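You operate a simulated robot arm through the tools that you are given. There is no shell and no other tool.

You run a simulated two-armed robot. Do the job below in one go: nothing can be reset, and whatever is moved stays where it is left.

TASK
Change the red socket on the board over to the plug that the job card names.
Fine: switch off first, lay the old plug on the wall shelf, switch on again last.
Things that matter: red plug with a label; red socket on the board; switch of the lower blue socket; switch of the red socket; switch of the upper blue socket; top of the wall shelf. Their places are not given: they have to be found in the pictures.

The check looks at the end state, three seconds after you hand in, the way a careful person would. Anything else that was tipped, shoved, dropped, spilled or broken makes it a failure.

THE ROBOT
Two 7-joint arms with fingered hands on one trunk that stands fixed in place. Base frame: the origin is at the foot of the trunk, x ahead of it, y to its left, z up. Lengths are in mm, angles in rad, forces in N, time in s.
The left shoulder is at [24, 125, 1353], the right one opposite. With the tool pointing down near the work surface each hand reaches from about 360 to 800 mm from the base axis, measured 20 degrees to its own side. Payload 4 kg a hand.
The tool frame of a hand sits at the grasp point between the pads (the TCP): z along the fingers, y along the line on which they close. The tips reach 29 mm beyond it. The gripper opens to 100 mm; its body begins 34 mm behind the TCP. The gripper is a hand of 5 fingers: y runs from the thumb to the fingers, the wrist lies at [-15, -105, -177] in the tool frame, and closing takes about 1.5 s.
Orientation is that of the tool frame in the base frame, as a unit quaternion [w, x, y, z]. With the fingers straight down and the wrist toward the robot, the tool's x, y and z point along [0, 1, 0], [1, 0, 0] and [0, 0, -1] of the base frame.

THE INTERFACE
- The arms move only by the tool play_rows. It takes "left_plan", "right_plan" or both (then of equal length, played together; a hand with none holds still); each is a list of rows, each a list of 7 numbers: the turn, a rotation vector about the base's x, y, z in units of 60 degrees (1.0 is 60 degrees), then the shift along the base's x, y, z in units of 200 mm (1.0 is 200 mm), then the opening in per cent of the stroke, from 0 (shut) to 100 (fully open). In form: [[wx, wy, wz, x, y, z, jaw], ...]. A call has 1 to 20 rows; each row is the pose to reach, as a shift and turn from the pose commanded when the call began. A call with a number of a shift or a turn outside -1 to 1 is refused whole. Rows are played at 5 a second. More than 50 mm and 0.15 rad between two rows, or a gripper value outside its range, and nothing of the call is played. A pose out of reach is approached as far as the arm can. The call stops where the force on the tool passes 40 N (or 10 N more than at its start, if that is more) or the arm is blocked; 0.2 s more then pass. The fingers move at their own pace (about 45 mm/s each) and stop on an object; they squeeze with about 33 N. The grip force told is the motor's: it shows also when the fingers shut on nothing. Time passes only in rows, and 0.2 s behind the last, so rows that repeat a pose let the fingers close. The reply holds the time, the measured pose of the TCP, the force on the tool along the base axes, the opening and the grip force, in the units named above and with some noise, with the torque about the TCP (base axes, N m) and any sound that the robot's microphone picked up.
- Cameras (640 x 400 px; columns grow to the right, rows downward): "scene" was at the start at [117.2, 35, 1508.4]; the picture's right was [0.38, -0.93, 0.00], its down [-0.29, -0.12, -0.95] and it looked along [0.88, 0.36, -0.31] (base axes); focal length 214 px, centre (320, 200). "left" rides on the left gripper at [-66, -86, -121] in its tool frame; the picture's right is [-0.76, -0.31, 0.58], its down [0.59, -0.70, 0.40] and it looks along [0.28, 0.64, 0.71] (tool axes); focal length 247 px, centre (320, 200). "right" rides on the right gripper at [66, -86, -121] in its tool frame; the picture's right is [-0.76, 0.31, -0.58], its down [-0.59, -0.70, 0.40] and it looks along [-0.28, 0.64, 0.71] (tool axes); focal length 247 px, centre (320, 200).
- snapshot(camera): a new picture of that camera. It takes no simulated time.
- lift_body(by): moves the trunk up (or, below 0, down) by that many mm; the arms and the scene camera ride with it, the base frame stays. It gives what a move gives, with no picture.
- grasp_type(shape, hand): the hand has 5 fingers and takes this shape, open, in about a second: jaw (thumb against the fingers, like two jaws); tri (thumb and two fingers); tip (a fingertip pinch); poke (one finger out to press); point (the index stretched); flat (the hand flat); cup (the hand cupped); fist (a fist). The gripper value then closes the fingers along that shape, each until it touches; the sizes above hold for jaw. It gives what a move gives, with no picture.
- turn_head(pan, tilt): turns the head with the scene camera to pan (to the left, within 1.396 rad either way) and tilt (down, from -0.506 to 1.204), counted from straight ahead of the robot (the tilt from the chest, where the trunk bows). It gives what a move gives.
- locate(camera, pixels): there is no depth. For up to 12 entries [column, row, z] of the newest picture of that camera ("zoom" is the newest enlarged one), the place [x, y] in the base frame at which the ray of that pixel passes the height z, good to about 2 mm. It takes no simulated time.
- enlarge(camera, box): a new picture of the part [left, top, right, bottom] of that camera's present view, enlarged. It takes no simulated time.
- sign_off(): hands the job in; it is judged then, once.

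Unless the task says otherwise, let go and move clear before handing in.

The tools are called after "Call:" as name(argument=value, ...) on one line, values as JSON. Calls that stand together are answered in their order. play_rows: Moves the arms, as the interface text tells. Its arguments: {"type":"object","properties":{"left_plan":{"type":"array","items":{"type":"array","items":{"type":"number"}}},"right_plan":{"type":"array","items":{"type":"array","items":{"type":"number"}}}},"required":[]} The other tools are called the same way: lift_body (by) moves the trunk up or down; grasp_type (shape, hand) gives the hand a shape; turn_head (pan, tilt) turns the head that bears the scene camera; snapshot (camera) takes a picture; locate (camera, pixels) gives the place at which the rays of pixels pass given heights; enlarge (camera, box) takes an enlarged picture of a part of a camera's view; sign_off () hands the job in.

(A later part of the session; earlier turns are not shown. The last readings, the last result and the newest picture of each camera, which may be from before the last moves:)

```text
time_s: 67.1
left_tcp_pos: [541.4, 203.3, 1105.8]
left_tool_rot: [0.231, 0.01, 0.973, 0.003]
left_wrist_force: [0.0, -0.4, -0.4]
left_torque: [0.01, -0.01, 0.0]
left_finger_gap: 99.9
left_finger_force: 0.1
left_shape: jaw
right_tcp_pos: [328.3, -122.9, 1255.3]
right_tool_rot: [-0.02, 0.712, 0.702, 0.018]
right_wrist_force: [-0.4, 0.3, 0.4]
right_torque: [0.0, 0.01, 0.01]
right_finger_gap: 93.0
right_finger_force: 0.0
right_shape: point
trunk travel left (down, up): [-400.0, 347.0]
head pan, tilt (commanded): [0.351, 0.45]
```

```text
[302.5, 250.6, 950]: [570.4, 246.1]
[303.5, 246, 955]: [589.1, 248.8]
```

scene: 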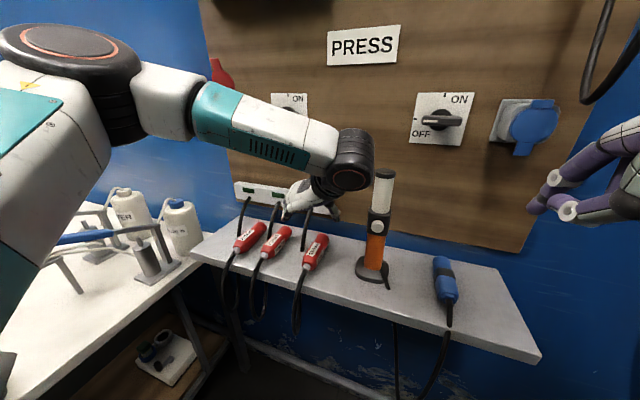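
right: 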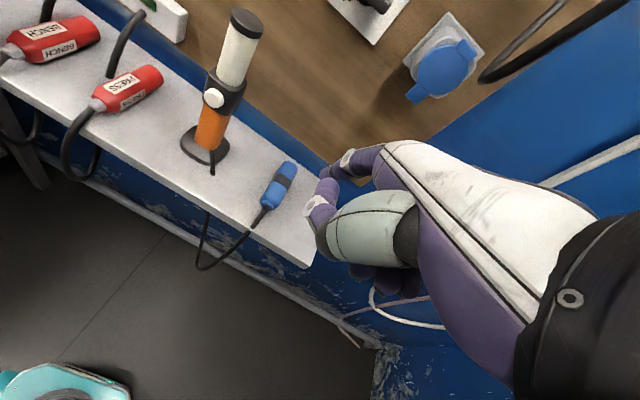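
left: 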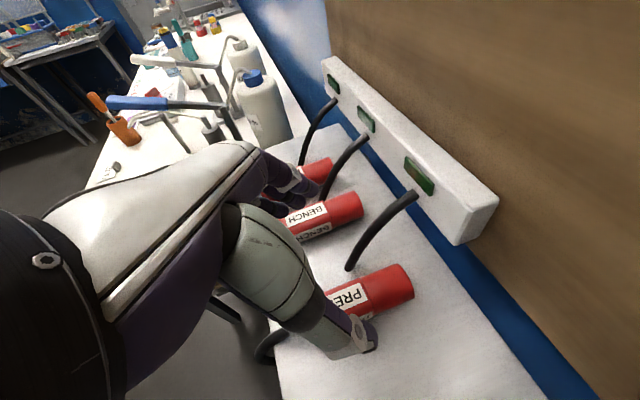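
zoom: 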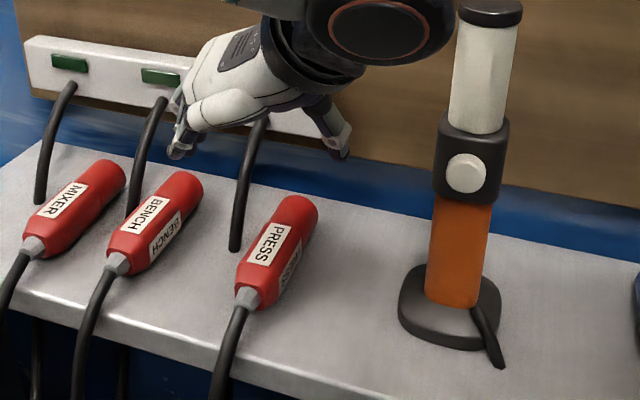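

The cable foot is at (569, 245), so gripping at TCP x≈530 keeps about 20 mm from it. I will descend around PRESS with the hand opened to 75 mm.

Call:
play_rows(left_plan=[[0, 0, 0, -0.03, -0.006, -0.05, 75], [0, 0, 0, -0.06, -0.0115, -0.15, 75], [0, 0, 0, -0.06, -0.0115, -0.27, 75], [0, 0, 0, -0.06, -0.0115, -0.38, 75], [0, 0, 0, -0.06, -0.0115, -0.47, 75], [0, 0, 0, -0.06, -0.0115, -0.53, 75], [0, 0, 0, -0.06, -0.0115, -0.53, 75]])

Call:
snapshot(camera="left")

Call:
snapshot(camera="scene")

Call:
enlarge(camera="scene", box=[270, 190, 400, 300])

```text
time_s: 68.7
left_tcp_pos: [547.2, 213.4, 1018.8]
left_tool_rot: [0.231, 0.011, 0.973, 0.003]
left_wrist_force: [0.6, -0.2, 0.1]
left_torque: [0.03, -0.01, 0.02]
left_finger_gap: 75.6
left_finger_force: 0.0
left_shape: jaw
left hand out of reach, approached as far as the arm can: row 4, 5, 6, 7
right_tcp_pos: [329.5, -122.5, 1254.8]
right_tool_rot: [-0.019, 0.711, 0.702, 0.018]
right_wrist_force: [-0.2, 0.1, -0.1]
right_torque: [0.01, -0.01, -0.01]
right_finger_gap: 93.4
right_finger_force: 0.0
right_shape: point
trunk travel left (down, up): [-400.0, 347.0]
head pan, tilt (commanded): [0.351, 0.45]
```

```text
taken
```

left: 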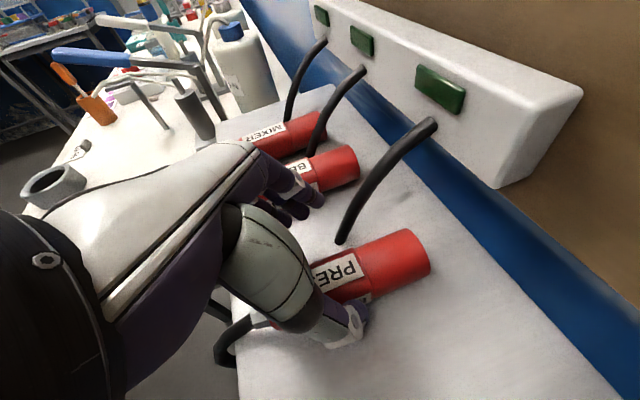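

```text
taken
```

scene: 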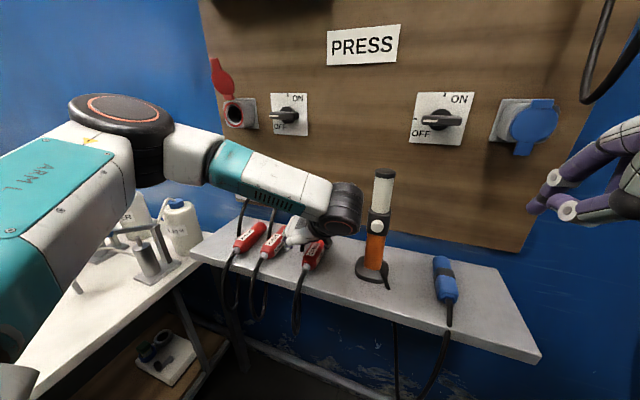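

```text
3.64 times, centred on (335, 245) of scene
```

zoom: 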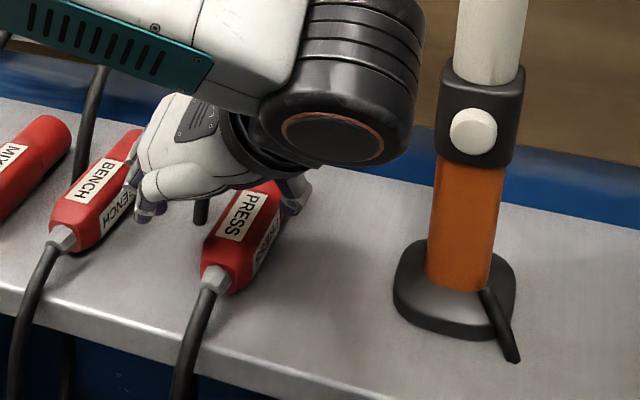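

The arm ran out of reach at (547, 213, 1019), a joint limit with no contact. Above PRESS at z≈1107 it was reachable, so I will go back up there, centre over the plug, and use the trunk to descend instead.

Call:
play_rows(left_plan=[[0, 0, 0, 0, 0, 0.15, 75], [0, 0, 0, -0.02, -0.02, 0.3, 75], [0, 0, 0, -0.05, -0.05, 0.44, 75], [0, 0, 0, -0.086, -0.067, 0.44, 75], [0, 0, 0, -0.086, -0.067, 0.44, 75]])

Call:
snapshot(camera="left")

```text
time_s: 69.9
left_tcp_pos: [528.1, 199.2, 1106.7]
left_tool_rot: [0.232, 0.011, 0.973, 0.004]
left_wrist_force: [-0.4, -0.4, -0.7]
left_torque: [0.0, -0.01, 0.0]
left_finger_gap: 75.2
left_finger_force: 0.1
left_shape: jaw
right_tcp_pos: [328.0, -123.3, 1255.8]
right_tool_rot: [-0.019, 0.712, 0.702, 0.018]
right_wrist_force: [-0.3, -0.2, 0.3]
right_torque: [-0.01, 0.0, -0.01]
right_finger_gap: 93.1
right_finger_force: 0.1
right_shape: point
trunk travel left (down, up): [-400.0, 347.0]
head pan, tilt (commanded): [0.351, 0.45]
```

```text
taken
```

left: 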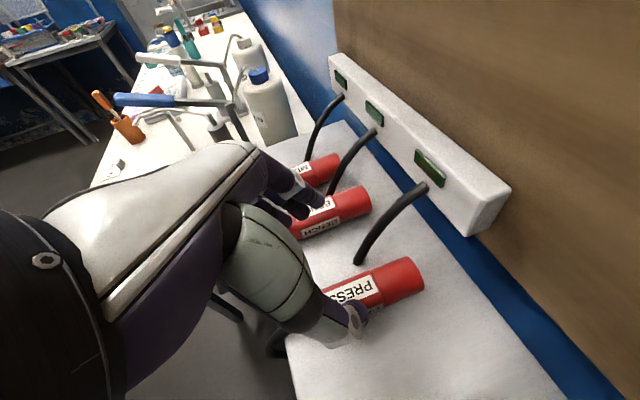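

The hand is centred over PRESS at (529, 199.5, 1107) and is within reach. I will lower the trunk by 95 mm first and check the alignment.

Call:
lift_body(by=-95)

Call:
snapshot(camera="left")

Call:
snapshot(camera="scene")

Call:
enlarge(camera="scene", box=[270, 170, 400, 280])

```text
time_s: 71.2
left_tcp_pos: [528.3, 198.7, 1011.4]
left_tool_rot: [0.233, 0.009, 0.972, 0.003]
left_wrist_force: [0.1, 0.6, 0.7]
left_torque: [-0.01, 0.01, -0.02]
left_finger_gap: 75.2
left_finger_force: 0.1
left_shape: jaw
right_tcp_pos: [328.3, -121.6, 1161.1]
right_tool_rot: [-0.018, 0.712, 0.702, 0.019]
right_wrist_force: [-0.6, 0.3, 0.0]
right_torque: [0.0, -0.02, 0.02]
right_finger_gap: 93.0
right_finger_force: 0.0
right_shape: point
trunk travel left (down, up): [-305.0, 442.0]
head pan, tilt (commanded): [0.351, 0.45]
```

```text
taken
```

left: 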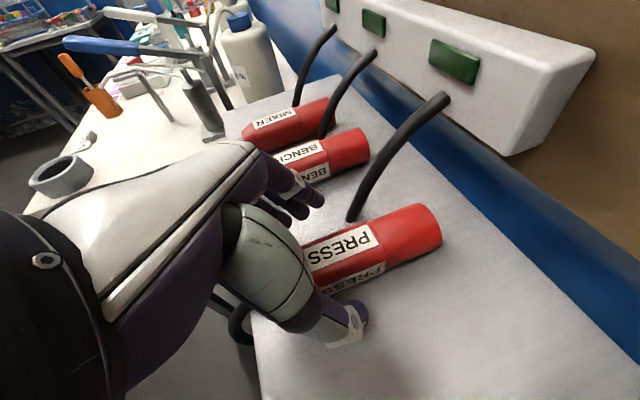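

```text
taken
```

scene: 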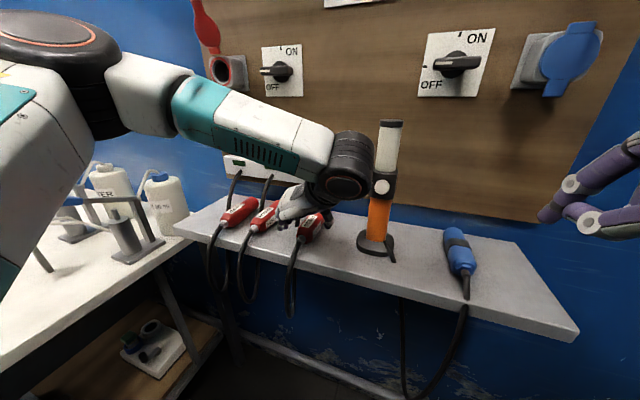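

```text
3.64 times, centred on (335, 225) of scene
```

zoom: 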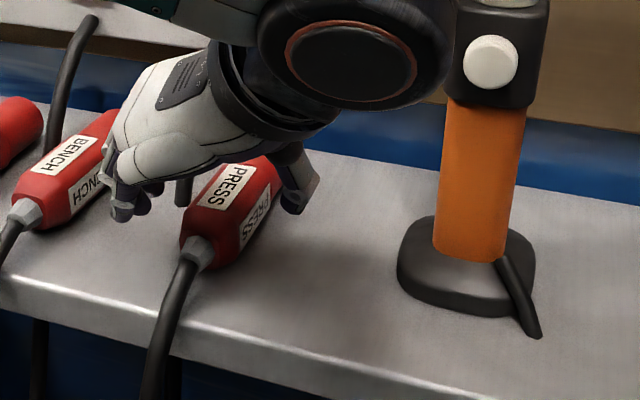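

The open fingers now straddle PRESS at z=1011, with the thumb to its right and no forces. I will lower the last 22 mm with the trunk.

Call:
lift_body(by=-22)

Call:
snapshot(camera="left")

Call:
enlarge(camera="scene", box=[270, 160, 400, 270])

```text
time_s: 71.9
left_tcp_pos: [527.9, 198.5, 990.7]
left_tool_rot: [0.233, 0.01, 0.972, 0.003]
left_wrist_force: [0.4, -1.0, 0.2]
left_torque: [0.02, 0.02, 0.01]
left_finger_gap: 75.3
left_finger_force: 0.0
left_shape: jaw
right_tcp_pos: [328.8, -123.2, 1138.6]
right_tool_rot: [-0.018, 0.712, 0.702, 0.019]
right_wrist_force: [0.3, -0.7, -0.2]
right_torque: [0.02, -0.03, 0.01]
right_finger_gap: 93.0
right_finger_force: 0.0
right_shape: point
trunk travel left (down, up): [-283.0, 464.0]
head pan, tilt (commanded): [0.351, 0.45]
```

```text
taken
```

left: 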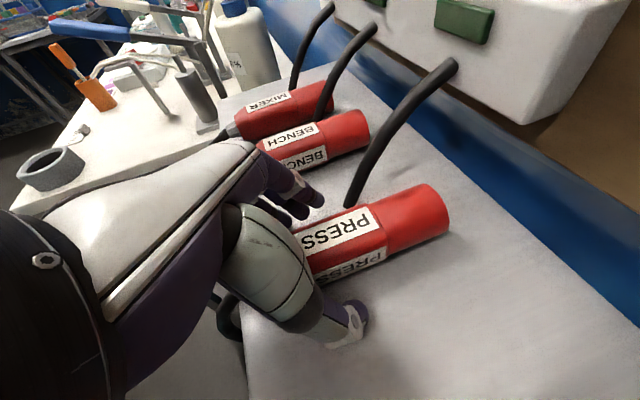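

```text
3.64 times, centred on (335, 215) of scene
```

zoom: 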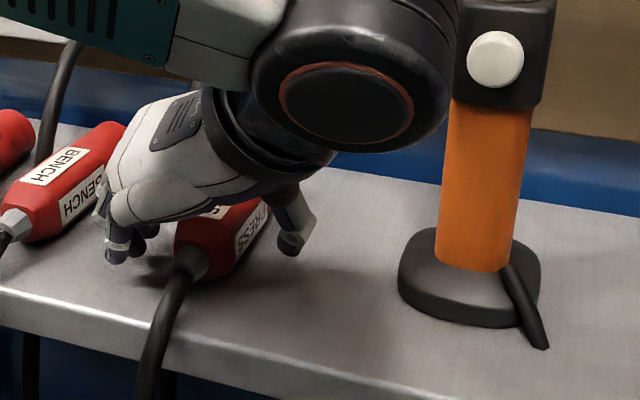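

The fingers are at z≈990 on both sides of PRESS with zero force. I will close on the plug.

Call:
play_rows(left_plan=[[0, 0, 0, 0, 0, 0, 55], [0, 0, 0, 0, 0, 0, 40], [0, 0, 0, 0, 0, 0, 25], [0, 0, 0, 0, 0, 0, 10], [0, 0, 0, 0, 0, 0, 0], [0, 0, 0, 0, 0, 0, 0], [0, 0, 0, 0, 0, 0, 0], [0, 0, 0, 0, 0, 0, 0]])

Call:
snapshot(camera="left")

Call:
enlarge(camera="scene", box=[270, 160, 400, 270])

```text
time_s: 73.7
left_tcp_pos: [528.1, 197.4, 989.9]
left_tool_rot: [0.231, 0.009, 0.973, 0.003]
left_wrist_force: [-0.9, -0.5, 0.2]
left_torque: [-0.01, 0.0, -0.03]
left_finger_gap: 30.5
left_finger_force: 33.2
left_shape: jaw
right_tcp_pos: [329.0, -123.4, 1138.2]
right_tool_rot: [-0.019, 0.712, 0.702, 0.017]
right_wrist_force: [-0.6, 0.1, -1.1]
right_torque: [-0.02, 0.02, 0.02]
right_finger_gap: 93.1
right_finger_force: 0.0
right_shape: point
trunk travel left (down, up): [-283.0, 464.0]
head pan, tilt (commanded): [0.351, 0.45]
```

```text
taken
```

left: 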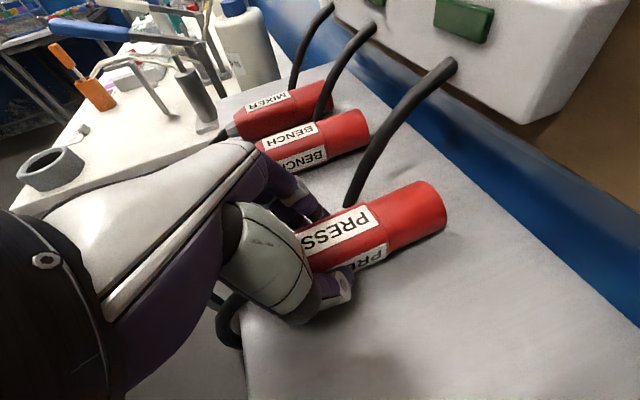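

```text
3.64 times, centred on (335, 215) of scene
```

zoom: 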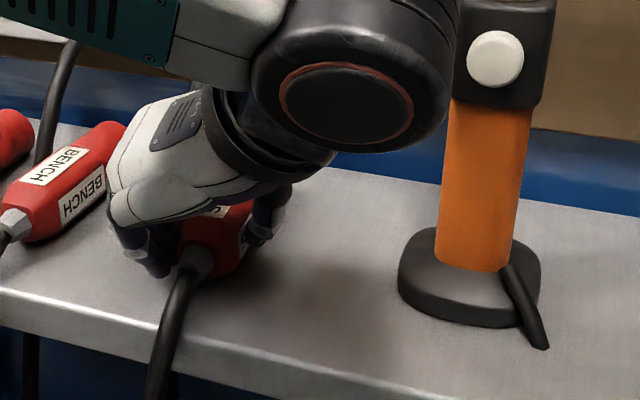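

PRESS is gripped, with a 30.5 mm gap and 33 N. I will lift straight up with the trunk and check that the plug comes along level.

Call:
lift_body(by=60)

Call:
snapshot(camera="left")

Call:
lift_body(by=207)

Call:
snapshot(camera="scene")

Call:
snapshot(camera="left")

```text
time_s: 74.7
left_tcp_pos: [528.4, 198.5, 1049.7]
left_tool_rot: [0.232, 0.01, 0.973, 0.004]
left_wrist_force: [0.6, -0.2, -0.7]
left_torque: [-0.01, 0.08, -0.02]
left_finger_gap: 30.4
left_finger_force: 33.1
left_shape: jaw
right_tcp_pos: [327.9, -122.9, 1197.5]
right_tool_rot: [-0.019, 0.712, 0.702, 0.018]
right_wrist_force: [-0.3, -0.2, -0.7]
right_torque: [0.0, 0.02, -0.01]
right_finger_gap: 93.0
right_finger_force: 0.0
right_shape: point
trunk travel left (down, up): [-343.0, 404.0]
head pan, tilt (commanded): [0.351, 0.45]
```

```text
taken
```

left: 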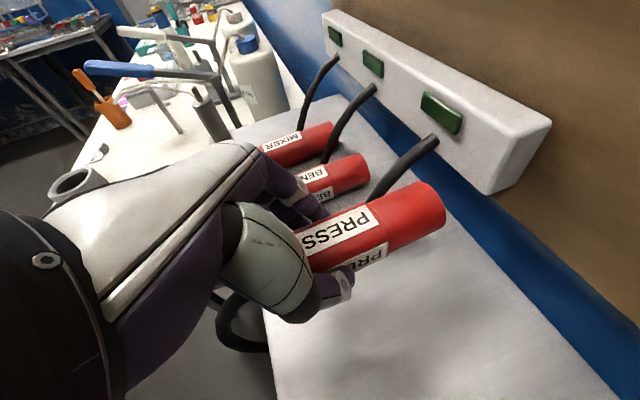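

```text
time_s: 76.9
left_tcp_pos: [528.2, 199.0, 1255.5]
left_tool_rot: [0.232, 0.01, 0.973, 0.004]
left_wrist_force: [0.7, -0.1, -1.3]
left_torque: [0.03, 0.09, 0.02]
left_finger_gap: 30.5
left_finger_force: 32.9
left_shape: jaw
right_tcp_pos: [329.7, -122.8, 1405.2]
right_tool_rot: [-0.019, 0.712, 0.702, 0.018]
right_wrist_force: [-0.1, 0.7, -0.8]
right_torque: [-0.02, 0.01, 0.0]
right_finger_gap: 93.1
right_finger_force: 0.0
right_shape: point
trunk travel left (down, up): [-550.0, 197.0]
head pan, tilt (commanded): [0.351, 0.45]
```

```text
taken
```

scene: 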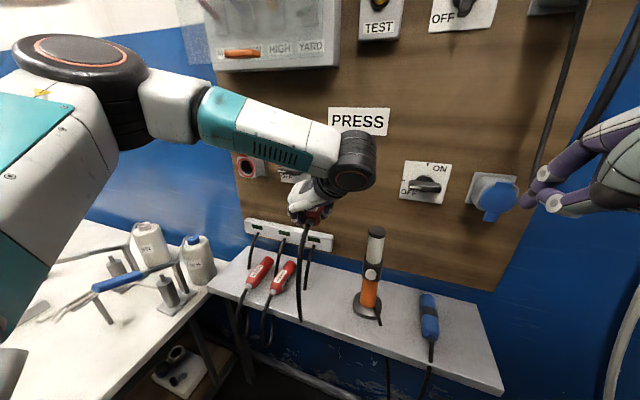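

```text
taken
```

left: 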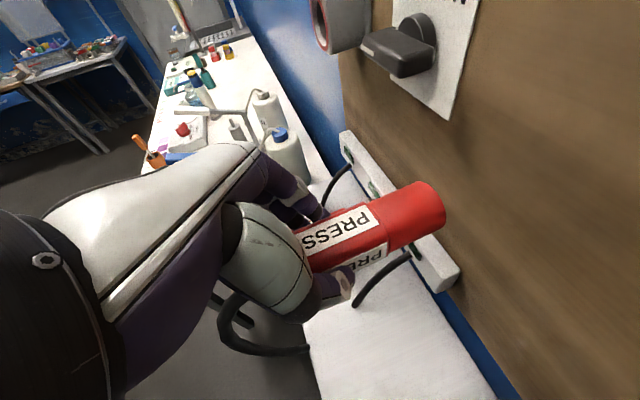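

PRESS is held level and clear, and MIXER and BENCH rest undisturbed on the shelf. I will back away from the board, rise to socket height, and move left toward y=460.

Call:
play_rows(left_plan=[[0, 0, 0, -0.08, 0, 0.08, 0], [0, 0, 0, -0.18, 0.0, 0.16, 0], [0, 0, 0, -0.25, 0.1, 0.24, 0], [0, 0, 0, -0.25, 0.25, 0.31, 0], [0, 0, 0, -0.25, 0.4, 0.325, 0], [0, 0, 0, -0.25, 0.55, 0.325, 0], [0, 0, 0, -0.25, 0.7, 0.325, 0], [0, 0, 0, -0.25, 0.85, 0.325, 0], [0, 0, 0, -0.25, 1.0, 0.325, 0], [0, 0, 0, -0.25, 1.0, 0.325, 0]])

Call:
snapshot(camera="left")

```text
time_s: 79.1
left_tcp_pos: [478.5, 398.9, 1320.8]
left_tool_rot: [0.232, 0.011, 0.973, 0.004]
left_wrist_force: [0.6, -0.1, -0.3]
left_torque: [-0.01, 0.06, 0.01]
left_finger_gap: 30.4
left_finger_force: 33.2
left_shape: jaw
right_tcp_pos: [329.6, -123.3, 1405.7]
right_tool_rot: [-0.019, 0.711, 0.703, 0.019]
right_wrist_force: [0.3, 0.1, -0.7]
right_torque: [0.02, 0.0, -0.01]
right_finger_gap: 93.1
right_finger_force: 0.0
right_shape: point
trunk travel left (down, up): [-550.0, 197.0]
head pan, tilt (commanded): [0.351, 0.45]
```

```text
taken
```

left: 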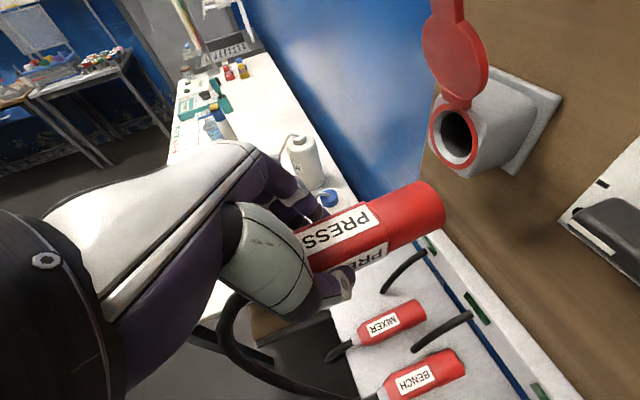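

The plug is at y≈399 and the open socket is visible at left-camera (458,137). I will move the last 61 mm left so the plug lines up with the mouth.

Call:
play_rows(left_plan=[[0, 0, 0, 0, 0.1, 0, 0], [0, 0, 0, 0, 0.2, 0, 0], [0, 0, 0, 0, 0.305, 0, 0], [0, 0, 0, 0, 0.305, 0, 0]])

Call:
snapshot(camera="left")

Call:
enlarge(camera="left", box=[300, 60, 520, 300])

Call:
turn_head(pan=0.65, tilt=0.3)

Call:
snapshot(camera="scene")

Call:
enlarge(camera="scene", box=[260, 140, 360, 220])

```text
time_s: 80.1
left_tcp_pos: [477.9, 458.3, 1321.9]
left_tool_rot: [0.232, 0.009, 0.973, 0.003]
left_wrist_force: [0.2, -0.3, -0.7]
left_torque: [-0.01, 0.09, 0.02]
left_finger_gap: 30.4
left_finger_force: 33.3
left_shape: jaw
right_tcp_pos: [329.1, -123.5, 1404.7]
right_tool_rot: [-0.02, 0.712, 0.702, 0.019]
right_wrist_force: [0.4, -0.8, 0.5]
right_torque: [0.04, -0.03, 0.03]
right_finger_gap: 93.4
right_finger_force: 0.1
right_shape: point
trunk travel left (down, up): [-550.0, 197.0]
head pan, tilt (commanded): [0.351, 0.45]
```

```text
taken
```

left: 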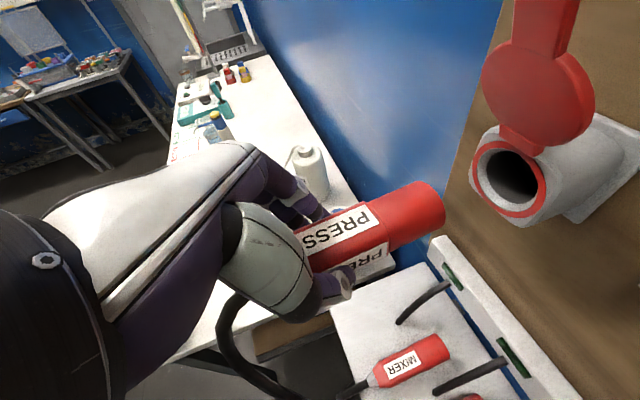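

```text
1.67 times, centred on (410, 180) of left
```

zoom: 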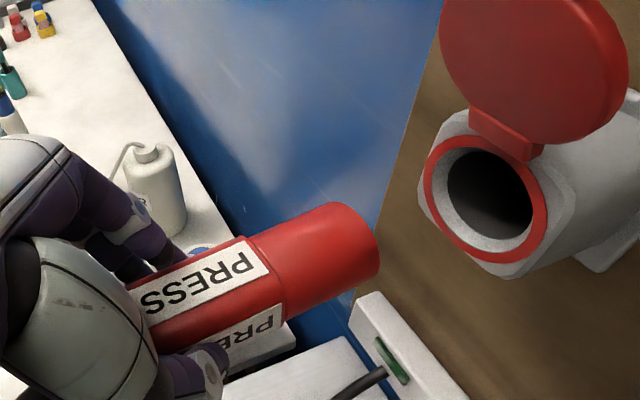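

```text
time_s: 80.9
left_tcp_pos: [478.2, 460.5, 1321.5]
left_tool_rot: [0.232, 0.01, 0.973, 0.002]
left_wrist_force: [-0.4, -0.3, -1.7]
left_torque: [0.0, 0.06, -0.03]
left_finger_gap: 30.1
left_finger_force: 33.2
left_shape: jaw
right_tcp_pos: [328.0, -122.3, 1405.7]
right_tool_rot: [-0.019, 0.712, 0.702, 0.019]
right_wrist_force: [0.2, 0.2, -0.6]
right_torque: [0.01, 0.0, 0.01]
right_finger_gap: 93.1
right_finger_force: 0.1
right_shape: point
trunk travel left (down, up): [-550.0, 197.0]
head pan, tilt (commanded): [0.649, 0.3]
```

```text
taken
```

scene: 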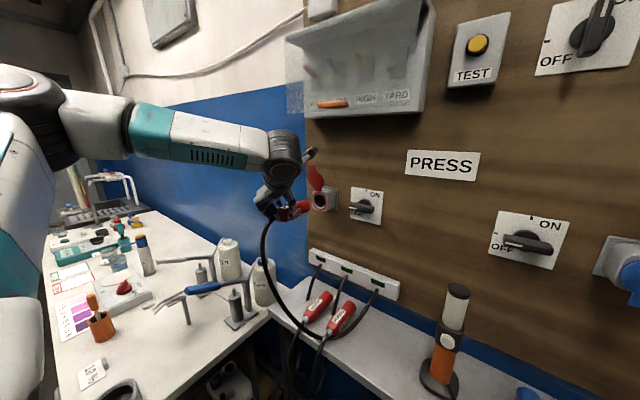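

```text
5.00 times, centred on (310, 180) of scene
```

zoom: 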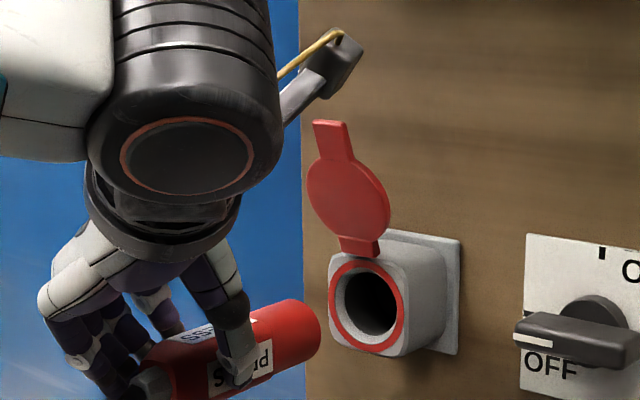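

The plug faces the socket, but its cord now sweeps down past MIXER and BENCH near scene (320,325). I will look closely there to make sure they have not been moved, and measure the plug front against the mouth.

Call:
enlarge(camera="scene", box=[240, 250, 400, 390])

Call:
locate(camera="left", pixels=[[511, 176, 1300], [476, 168, 1300], [545, 188, 1300], [505, 141, 1320], [513, 215, 1275], [430, 210, 1300], [422, 181, 1318], [436, 232, 1285]])

Call:
locate(camera="scene", pixels=[[319.6, 201.2, 1300], [312.4, 199.8, 1300], [326.6, 203.4, 1300], [303.5, 207, 1300], [307, 205, 1300]])

```text
2.86 times, centred on (320, 320) of scene
```

zoom: 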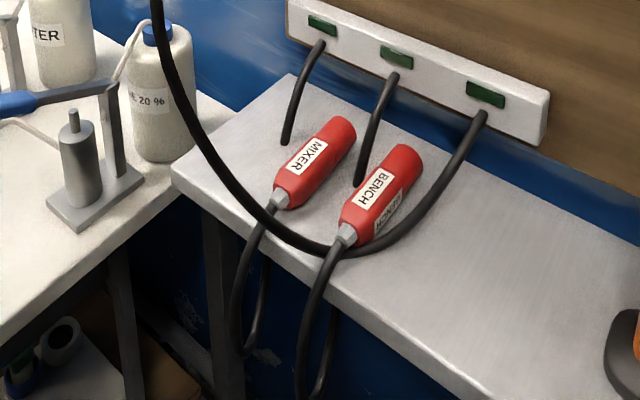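

```text
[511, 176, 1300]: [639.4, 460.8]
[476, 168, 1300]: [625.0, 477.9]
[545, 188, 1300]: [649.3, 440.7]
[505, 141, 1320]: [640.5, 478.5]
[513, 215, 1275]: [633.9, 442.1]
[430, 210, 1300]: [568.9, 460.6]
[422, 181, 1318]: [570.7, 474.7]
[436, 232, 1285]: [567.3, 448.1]
```

```text
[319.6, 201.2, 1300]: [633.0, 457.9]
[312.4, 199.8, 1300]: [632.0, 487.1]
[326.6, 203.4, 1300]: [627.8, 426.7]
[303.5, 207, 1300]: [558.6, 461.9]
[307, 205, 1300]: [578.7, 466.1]
```

MIXER and BENCH have not moved; the hanging cord just passes in front of them. The plug front (569, 460.6) and the mouth (639, 460.8) agree in y, and by height bookkeeping I should be about 1.5 mm lower. I will apply that and advance to just before the mouth.

Call:
play_rows(left_plan=[[0, 0, 0, 0.06, 0, -0.007, 0], [0, 0, 0, 0.12, 0, -0.007, 0], [0, 0, 0, 0.18, 0, -0.007, 0], [0, 0, 0, 0.23, 0, -0.007, 0], [0, 0, 0, 0.25, 0, -0.007, 0], [0, 0, 0, 0.25, 0, -0.007, 0]])

Call:
snapshot(camera="left")

Call:
enlarge(camera="left", box=[320, 100, 520, 280])

Call:
enlarge(camera="scene", box=[270, 150, 350, 220])

```text
time_s: 82.3
left_tcp_pos: [528.4, 460.2, 1319.2]
left_tool_rot: [0.232, 0.009, 0.973, 0.003]
left_wrist_force: [0.3, -0.2, -0.7]
left_torque: [-0.01, 0.1, -0.02]
left_finger_gap: 30.5
left_finger_force: 33.4
left_shape: jaw
right_tcp_pos: [328.9, -121.2, 1405.1]
right_tool_rot: [-0.019, 0.712, 0.702, 0.019]
right_wrist_force: [0.1, -0.2, 0.1]
right_torque: [0.03, 0.01, 0.04]
right_finger_gap: 93.2
right_finger_force: 0.1
right_shape: point
trunk travel left (down, up): [-550.0, 197.0]
head pan, tilt (commanded): [0.649, 0.3]
```

```text
taken
```

left: 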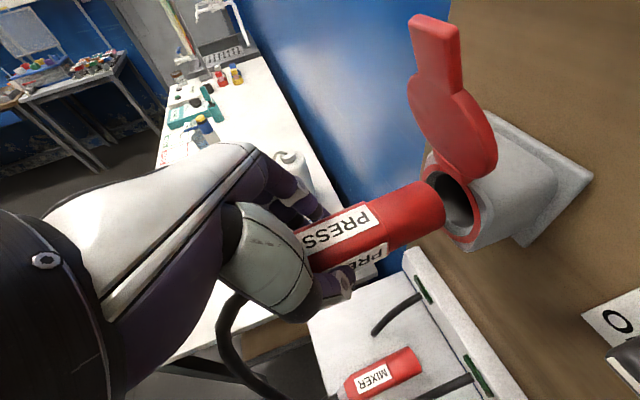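

```text
2.22 times, centred on (420, 190) of left
```

zoom: 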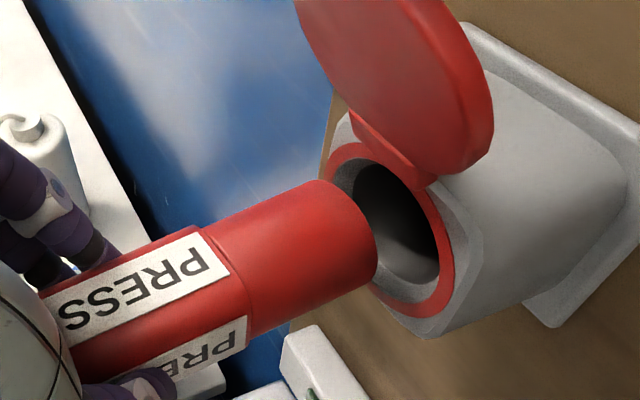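

```text
5.71 times, centred on (310, 185) of scene
```

zoom: 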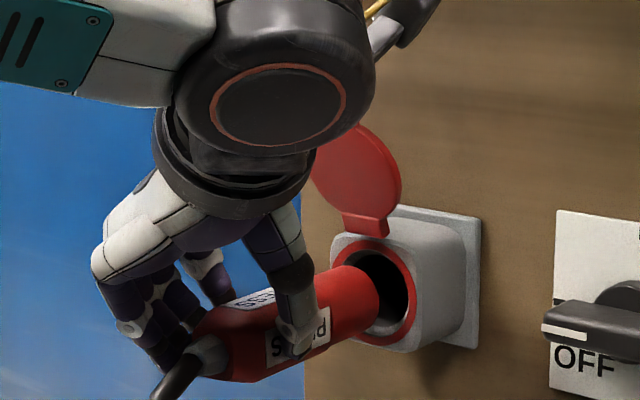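

The plug front is just at the mouth, and its axis points straight into the hole. I will push in slowly along +x and watch the force.

Call:
play_rows(left_plan=[[0, 0, 0, 0.025, 0, 0, 0], [0, 0, 0, 0.05, 0, 0, 0], [0, 0, 0, 0.075, 0, 0, 0], [0, 0, 0, 0.1, 0, 0, 0], [0, 0, 0, 0.125, 0, 0, 0], [0, 0, 0, 0.125, 0, 0, 0]])

Call:
snapshot(camera="left")

Call:
enlarge(camera="left", box=[320, 100, 520, 280])

Call:
enlarge(camera="scene", box=[270, 150, 350, 220])

```text
time_s: 83.7
left_tcp_pos: [552.2, 459.7, 1321.3]
left_tool_rot: [0.232, 0.01, 0.973, 0.004]
left_wrist_force: [1.2, -1.8, -0.4]
left_torque: [-0.05, 0.06, -0.15]
left_finger_gap: 30.4
left_finger_force: 33.3
left_shape: jaw
right_tcp_pos: [328.8, -123.1, 1405.6]
right_tool_rot: [-0.019, 0.712, 0.702, 0.018]
right_wrist_force: [0.5, -0.1, 0.7]
right_torque: [0.01, -0.01, -0.03]
right_finger_gap: 92.7
right_finger_force: 0.1
right_shape: point
trunk travel left (down, up): [-550.0, 197.0]
head pan, tilt (commanded): [0.649, 0.3]
```

```text
taken
```

left: 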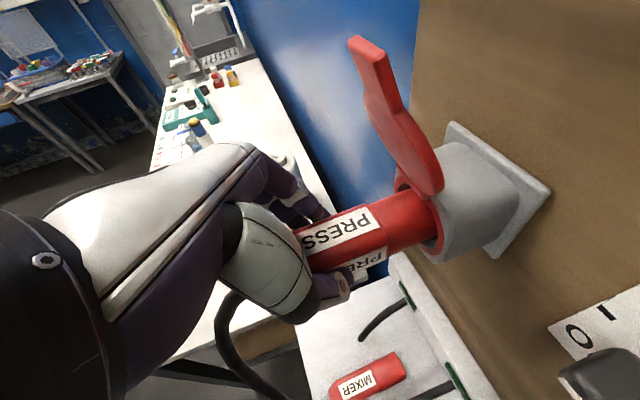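

```text
2.22 times, centred on (420, 190) of left
```

zoom: 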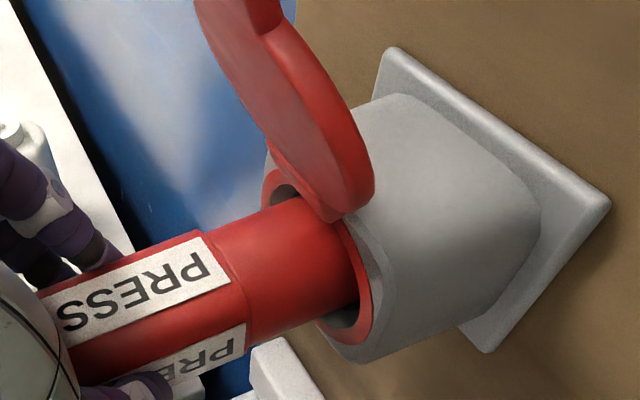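

```text
5.71 times, centred on (310, 185) of scene
```

zoom: 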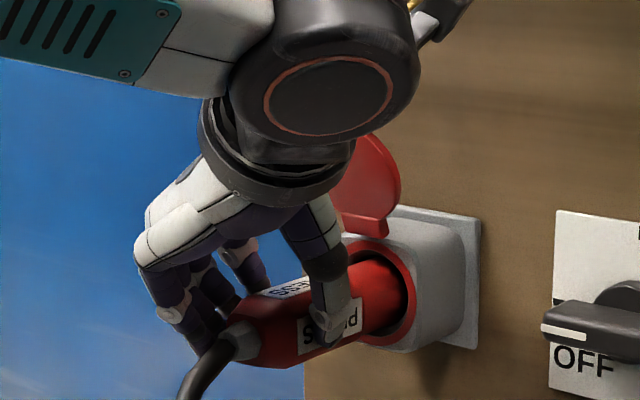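

The plug's nose is inside the mouth, with only 1–2 N of side force. I will continue to the seated depth, TCP x≈575–577.

Call:
play_rows(left_plan=[[0, 0, 0, 0.02, 0, 0, 0], [0, 0, 0, 0.04, 0, 0, 0], [0, 0, 0, 0.06, 0, 0, 0], [0, 0, 0, 0.08, 0, 0, 0], [0, 0, 0, 0.1, 0, 0, 0], [0, 0, 0, 0.115, 0, 0, 0], [0, 0, 0, 0.115, 0, 0, 0]])

Call:
snapshot(camera="left")

Call:
enlarge(camera="left", box=[320, 100, 520, 280])

Call:
enlarge(camera="scene", box=[270, 150, 350, 220])

```text
time_s: 85.3
left_tcp_pos: [576.4, 459.8, 1319.5]
left_tool_rot: [0.231, 0.01, 0.973, 0.003]
left_wrist_force: [-0.2, -1.9, -1.4]
left_torque: [-0.04, 0.02, -0.18]
left_finger_gap: 30.5
left_finger_force: 33.4
left_shape: jaw
right_tcp_pos: [329.0, -123.0, 1406.5]
right_tool_rot: [-0.019, 0.712, 0.702, 0.017]
right_wrist_force: [-0.2, 0.4, -1.0]
right_torque: [-0.02, -0.01, 0.0]
right_finger_gap: 93.1
right_finger_force: 0.1
right_shape: point
trunk travel left (down, up): [-550.0, 197.0]
head pan, tilt (commanded): [0.649, 0.3]
```

```text
taken
```

left: 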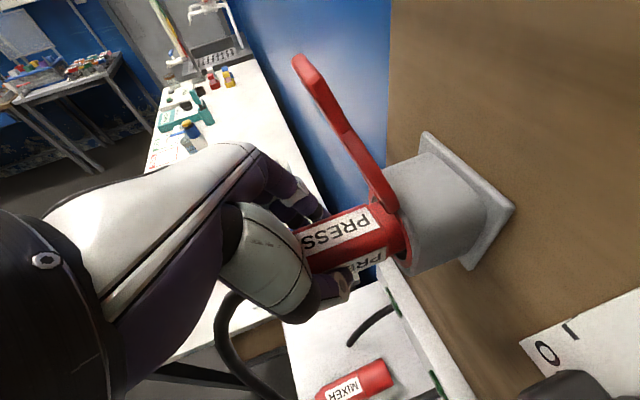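

```text
2.22 times, centred on (420, 190) of left
```

zoom: 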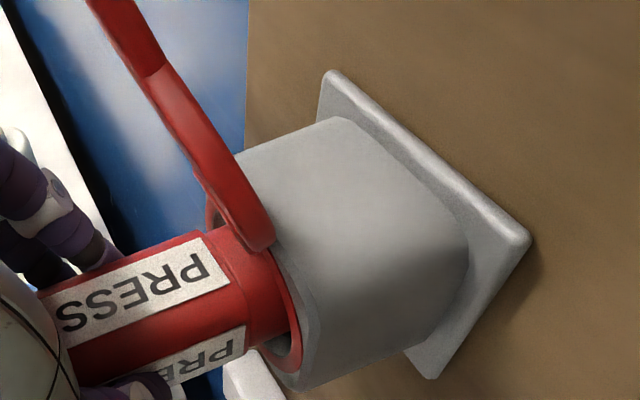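

```text
5.71 times, centred on (310, 185) of scene
```

zoom: 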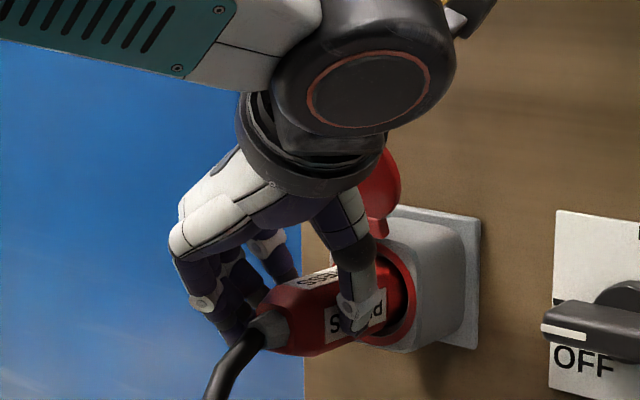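

The plug is at about the nominal depth, with no axial force yet. I will press a little further in 2 mm steps until it bottoms out.

Call:
play_rows(left_plan=[[0, 0, 0, 0.01, 0, 0, 0], [0, 0, 0, 0.02, 0, 0, 0], [0, 0, 0, 0.03, 0, 0, 0], [0, 0, 0, 0.03, 0, 0, 0]])

Call:
snapshot(camera="left")

Call:
enlarge(camera="left", box=[320, 100, 520, 280])

```text
time_s: 86.3
left_tcp_pos: [581.7, 460.2, 1320.7]
left_tool_rot: [0.231, 0.009, 0.973, 0.004]
left_wrist_force: [-7.3, -0.4, -1.9]
left_torque: [0.0, 0.17, -0.06]
left_finger_gap: 30.2
left_finger_force: 33.5
left_shape: jaw
right_tcp_pos: [327.7, -123.2, 1406.6]
right_tool_rot: [-0.018, 0.712, 0.702, 0.019]
right_wrist_force: [-0.4, 0.1, 0.8]
right_torque: [0.0, 0.01, 0.02]
right_finger_gap: 93.1
right_finger_force: 0.1
right_shape: point
trunk travel left (down, up): [-550.0, 197.0]
head pan, tilt (commanded): [0.649, 0.3]
```

```text
taken
```

left: 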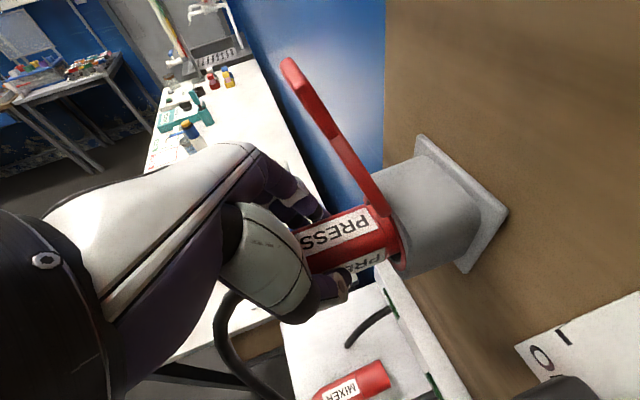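

```text
2.22 times, centred on (420, 190) of left
```

zoom: 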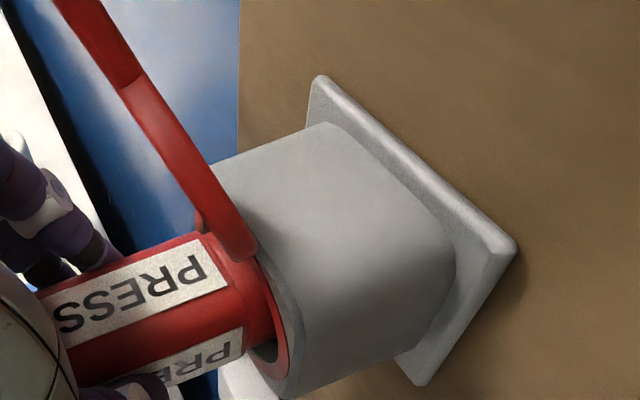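

There are now 7 N of axial resistance at x=581.7. I will push a bit more to see whether it is the end stop or insertion friction.

Call:
play_rows(left_plan=[[0, 0, 0, 0.01, 0, 0, 0], [0, 0, 0, 0.02, 0, 0, 0], [0, 0, 0, 0.02, 0, 0, 0]])

Call:
snapshot(camera="left")

Call:
enlarge(camera="left", box=[320, 100, 520, 280])

Call:
enlarge(camera="scene", box=[270, 150, 350, 220])

```text
time_s: 87.1
left_tcp_pos: [583.3, 461.7, 1320.6]
left_tool_rot: [0.231, 0.008, 0.973, 0.004]
left_wrist_force: [-20.1, 0.5, -4.8]
left_torque: [-0.04, 0.45, 0.12]
left_finger_gap: 30.2
left_finger_force: 32.7
left_shape: jaw
right_tcp_pos: [325.3, -122.2, 1407.2]
right_tool_rot: [-0.017, 0.711, 0.703, 0.02]
right_wrist_force: [-0.7, 1.2, 0.2]
right_torque: [0.02, -0.01, -0.02]
right_finger_gap: 93.3
right_finger_force: 0.1
right_shape: point
trunk travel left (down, up): [-550.0, 197.0]
head pan, tilt (commanded): [0.649, 0.3]
```

```text
taken
```

left: 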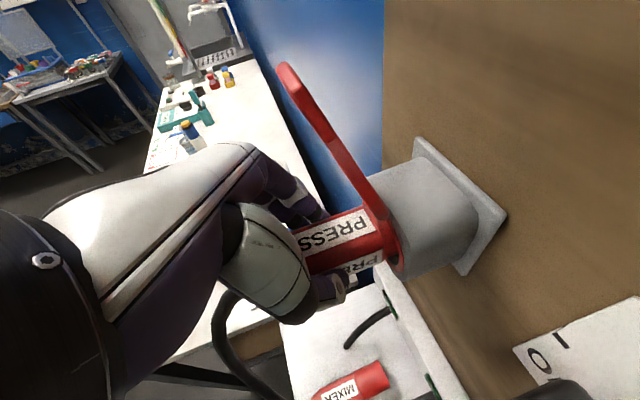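

```text
2.22 times, centred on (420, 190) of left
```

zoom: 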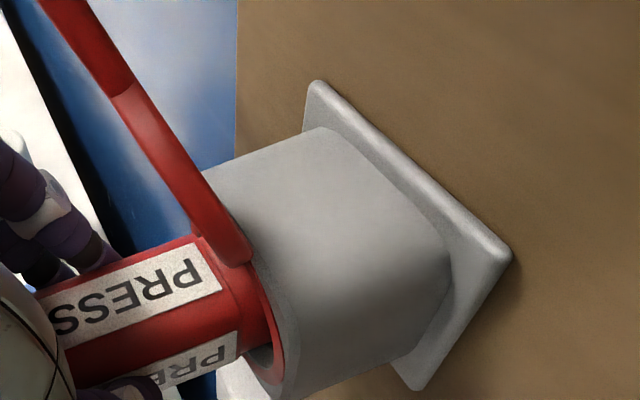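

```text
5.71 times, centred on (310, 185) of scene
```

zoom: 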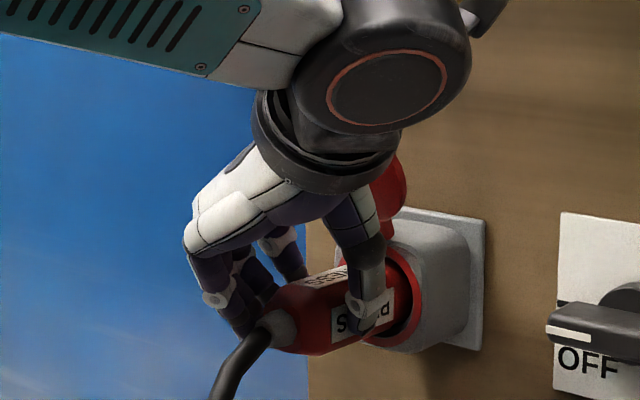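

At 20 N the plug has bottomed out, and it has begun to slip slightly in my fingers. I will compare the gland position with where MIXER's gland sat, x≈541, to judge seating.

Call:
snapshot(camera="scene")

Call:
enlarge(camera="scene", box=[280, 180, 330, 220])

Call:
locate(camera="scene", pixels=[[302, 207.5, 1300], [306, 206, 1300]])

```text
taken
```

scene: 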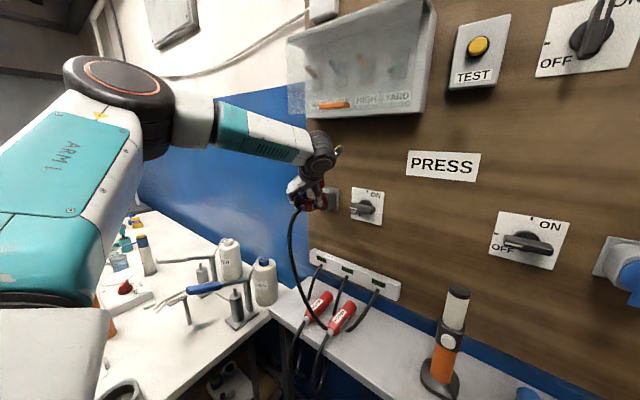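

```text
10.00 times, centred on (305, 200) of scene
```

zoom: 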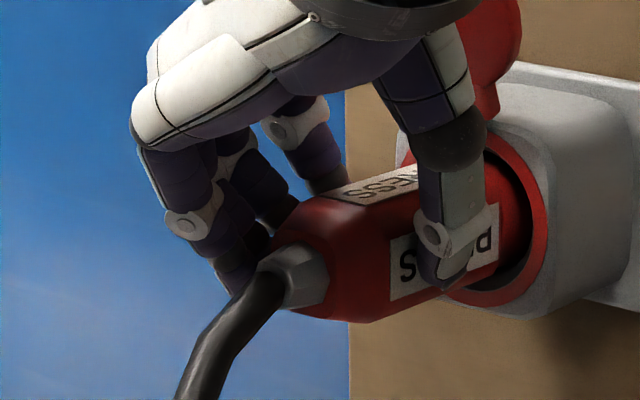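

```text
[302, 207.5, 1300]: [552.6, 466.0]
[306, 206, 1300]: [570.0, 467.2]
```

The gland sits within a couple of millimetres of where MIXER's was, and 20 N did not move it further, so PRESS is seated. I will open the hand in place and check that the plug stays put.

Call:
play_rows(left_plan=[[0, 0, 0, -0.01, 0, 0, 20], [0, 0, 0, -0.01, 0, 0, 45], [0, 0, 0, -0.01, 0, 0, 70], [0, 0, 0, -0.01, 0, 0, 95], [0, 0, 0, -0.01, 0, 0, 95], [0, 0, 0, -0.01, 0, 0, 95]])

Call:
snapshot(camera="left")

Call:
enlarge(camera="scene", box=[270, 160, 350, 220])

```text
time_s: 88.5
left_tcp_pos: [584.3, 460.2, 1319.6]
left_tool_rot: [0.233, 0.009, 0.973, 0.003]
left_wrist_force: [-0.3, 0.0, 0.3]
left_torque: [0.0, 0.01, 0.0]
left_finger_gap: 94.7
left_finger_force: 0.0
left_shape: jaw
right_tcp_pos: [328.0, -122.3, 1404.8]
right_tool_rot: [-0.018, 0.711, 0.703, 0.018]
right_wrist_force: [-0.1, -0.7, -0.2]
right_torque: [-0.01, 0.0, -0.02]
right_finger_gap: 93.0
right_finger_force: 0.1
right_shape: point
trunk travel left (down, up): [-550.0, 197.0]
head pan, tilt (commanded): [0.649, 0.3]
```

```text
taken
```

left: 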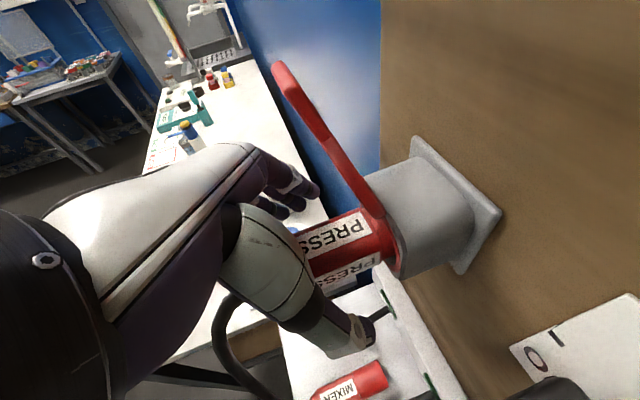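

```text
6.67 times, centred on (310, 190) of scene
```

zoom: 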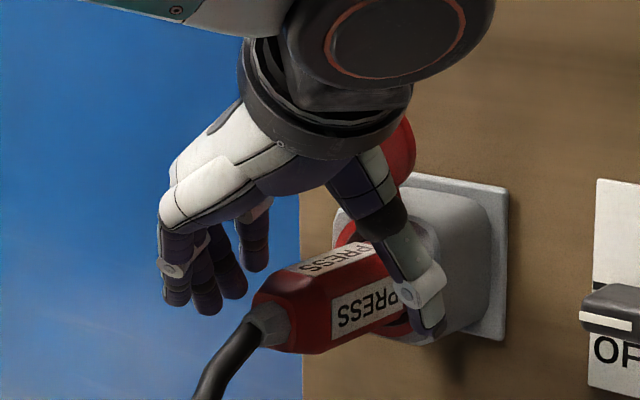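

The hand is open with zero force, and the PRESS plug stays in the socket. I will back the hand away from the plug along −x and then up.

Call:
play_rows(left_plan=[[0, 0, 0, -0.07, 0, 0.02, 95], [0, 0, 0, -0.16, 0, 0.05, 95], [0, 0, 0, -0.26, 0, 0.1, 95], [0, 0, 0, -0.36, 0, 0.2, 95], [0, 0, 0, -0.46, 0, 0.32, 95], [0, 0, 0, -0.56, 0, 0.44, 95], [0, 0, 0, -0.66, 0, 0.55, 95], [0, 0, 0, -0.8, 0, 0.6, 95], [0, 0, 0, -0.95, 0.05, 0.6, 95]])

Call:
snapshot(camera="scene")

Call:
enlarge(camera="scene", box=[270, 150, 390, 230])

Call:
snapshot(camera="left")

```text
time_s: 90.5
left_tcp_pos: [393.8, 471.0, 1440.6]
left_tool_rot: [0.232, 0.01, 0.973, 0.003]
left_wrist_force: [-0.5, 0.8, -0.4]
left_torque: [0.02, -0.07, -0.03]
left_finger_gap: 94.8
left_finger_force: 0.1
left_shape: jaw
right_tcp_pos: [329.0, -121.4, 1405.2]
right_tool_rot: [-0.019, 0.712, 0.702, 0.018]
right_wrist_force: [0.1, -0.5, -0.1]
right_torque: [0.01, 0.0, -0.01]
right_finger_gap: 93.5
right_finger_force: 0.1
right_shape: point
trunk travel left (down, up): [-550.0, 197.0]
head pan, tilt (commanded): [0.649, 0.3]
```

```text
taken
```

scene: 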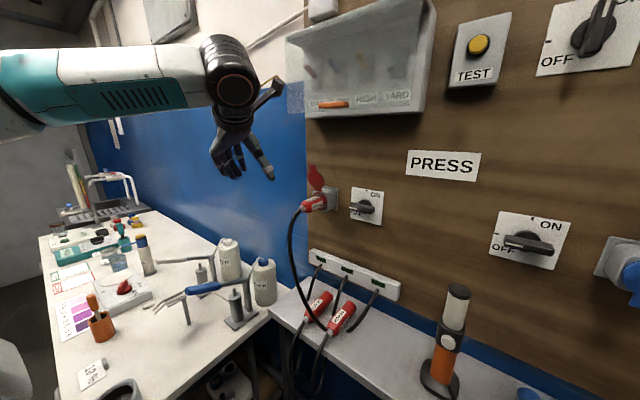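

```text
5.00 times, centred on (330, 190) of scene
```

zoom: 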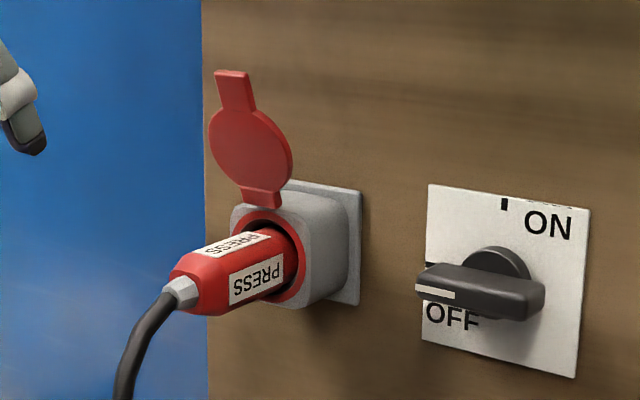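

```text
taken
```

left: 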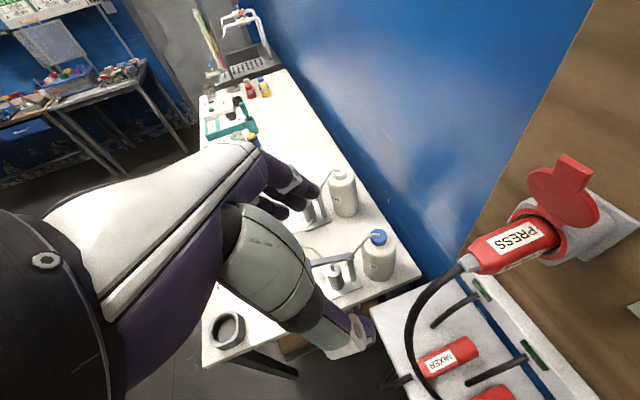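

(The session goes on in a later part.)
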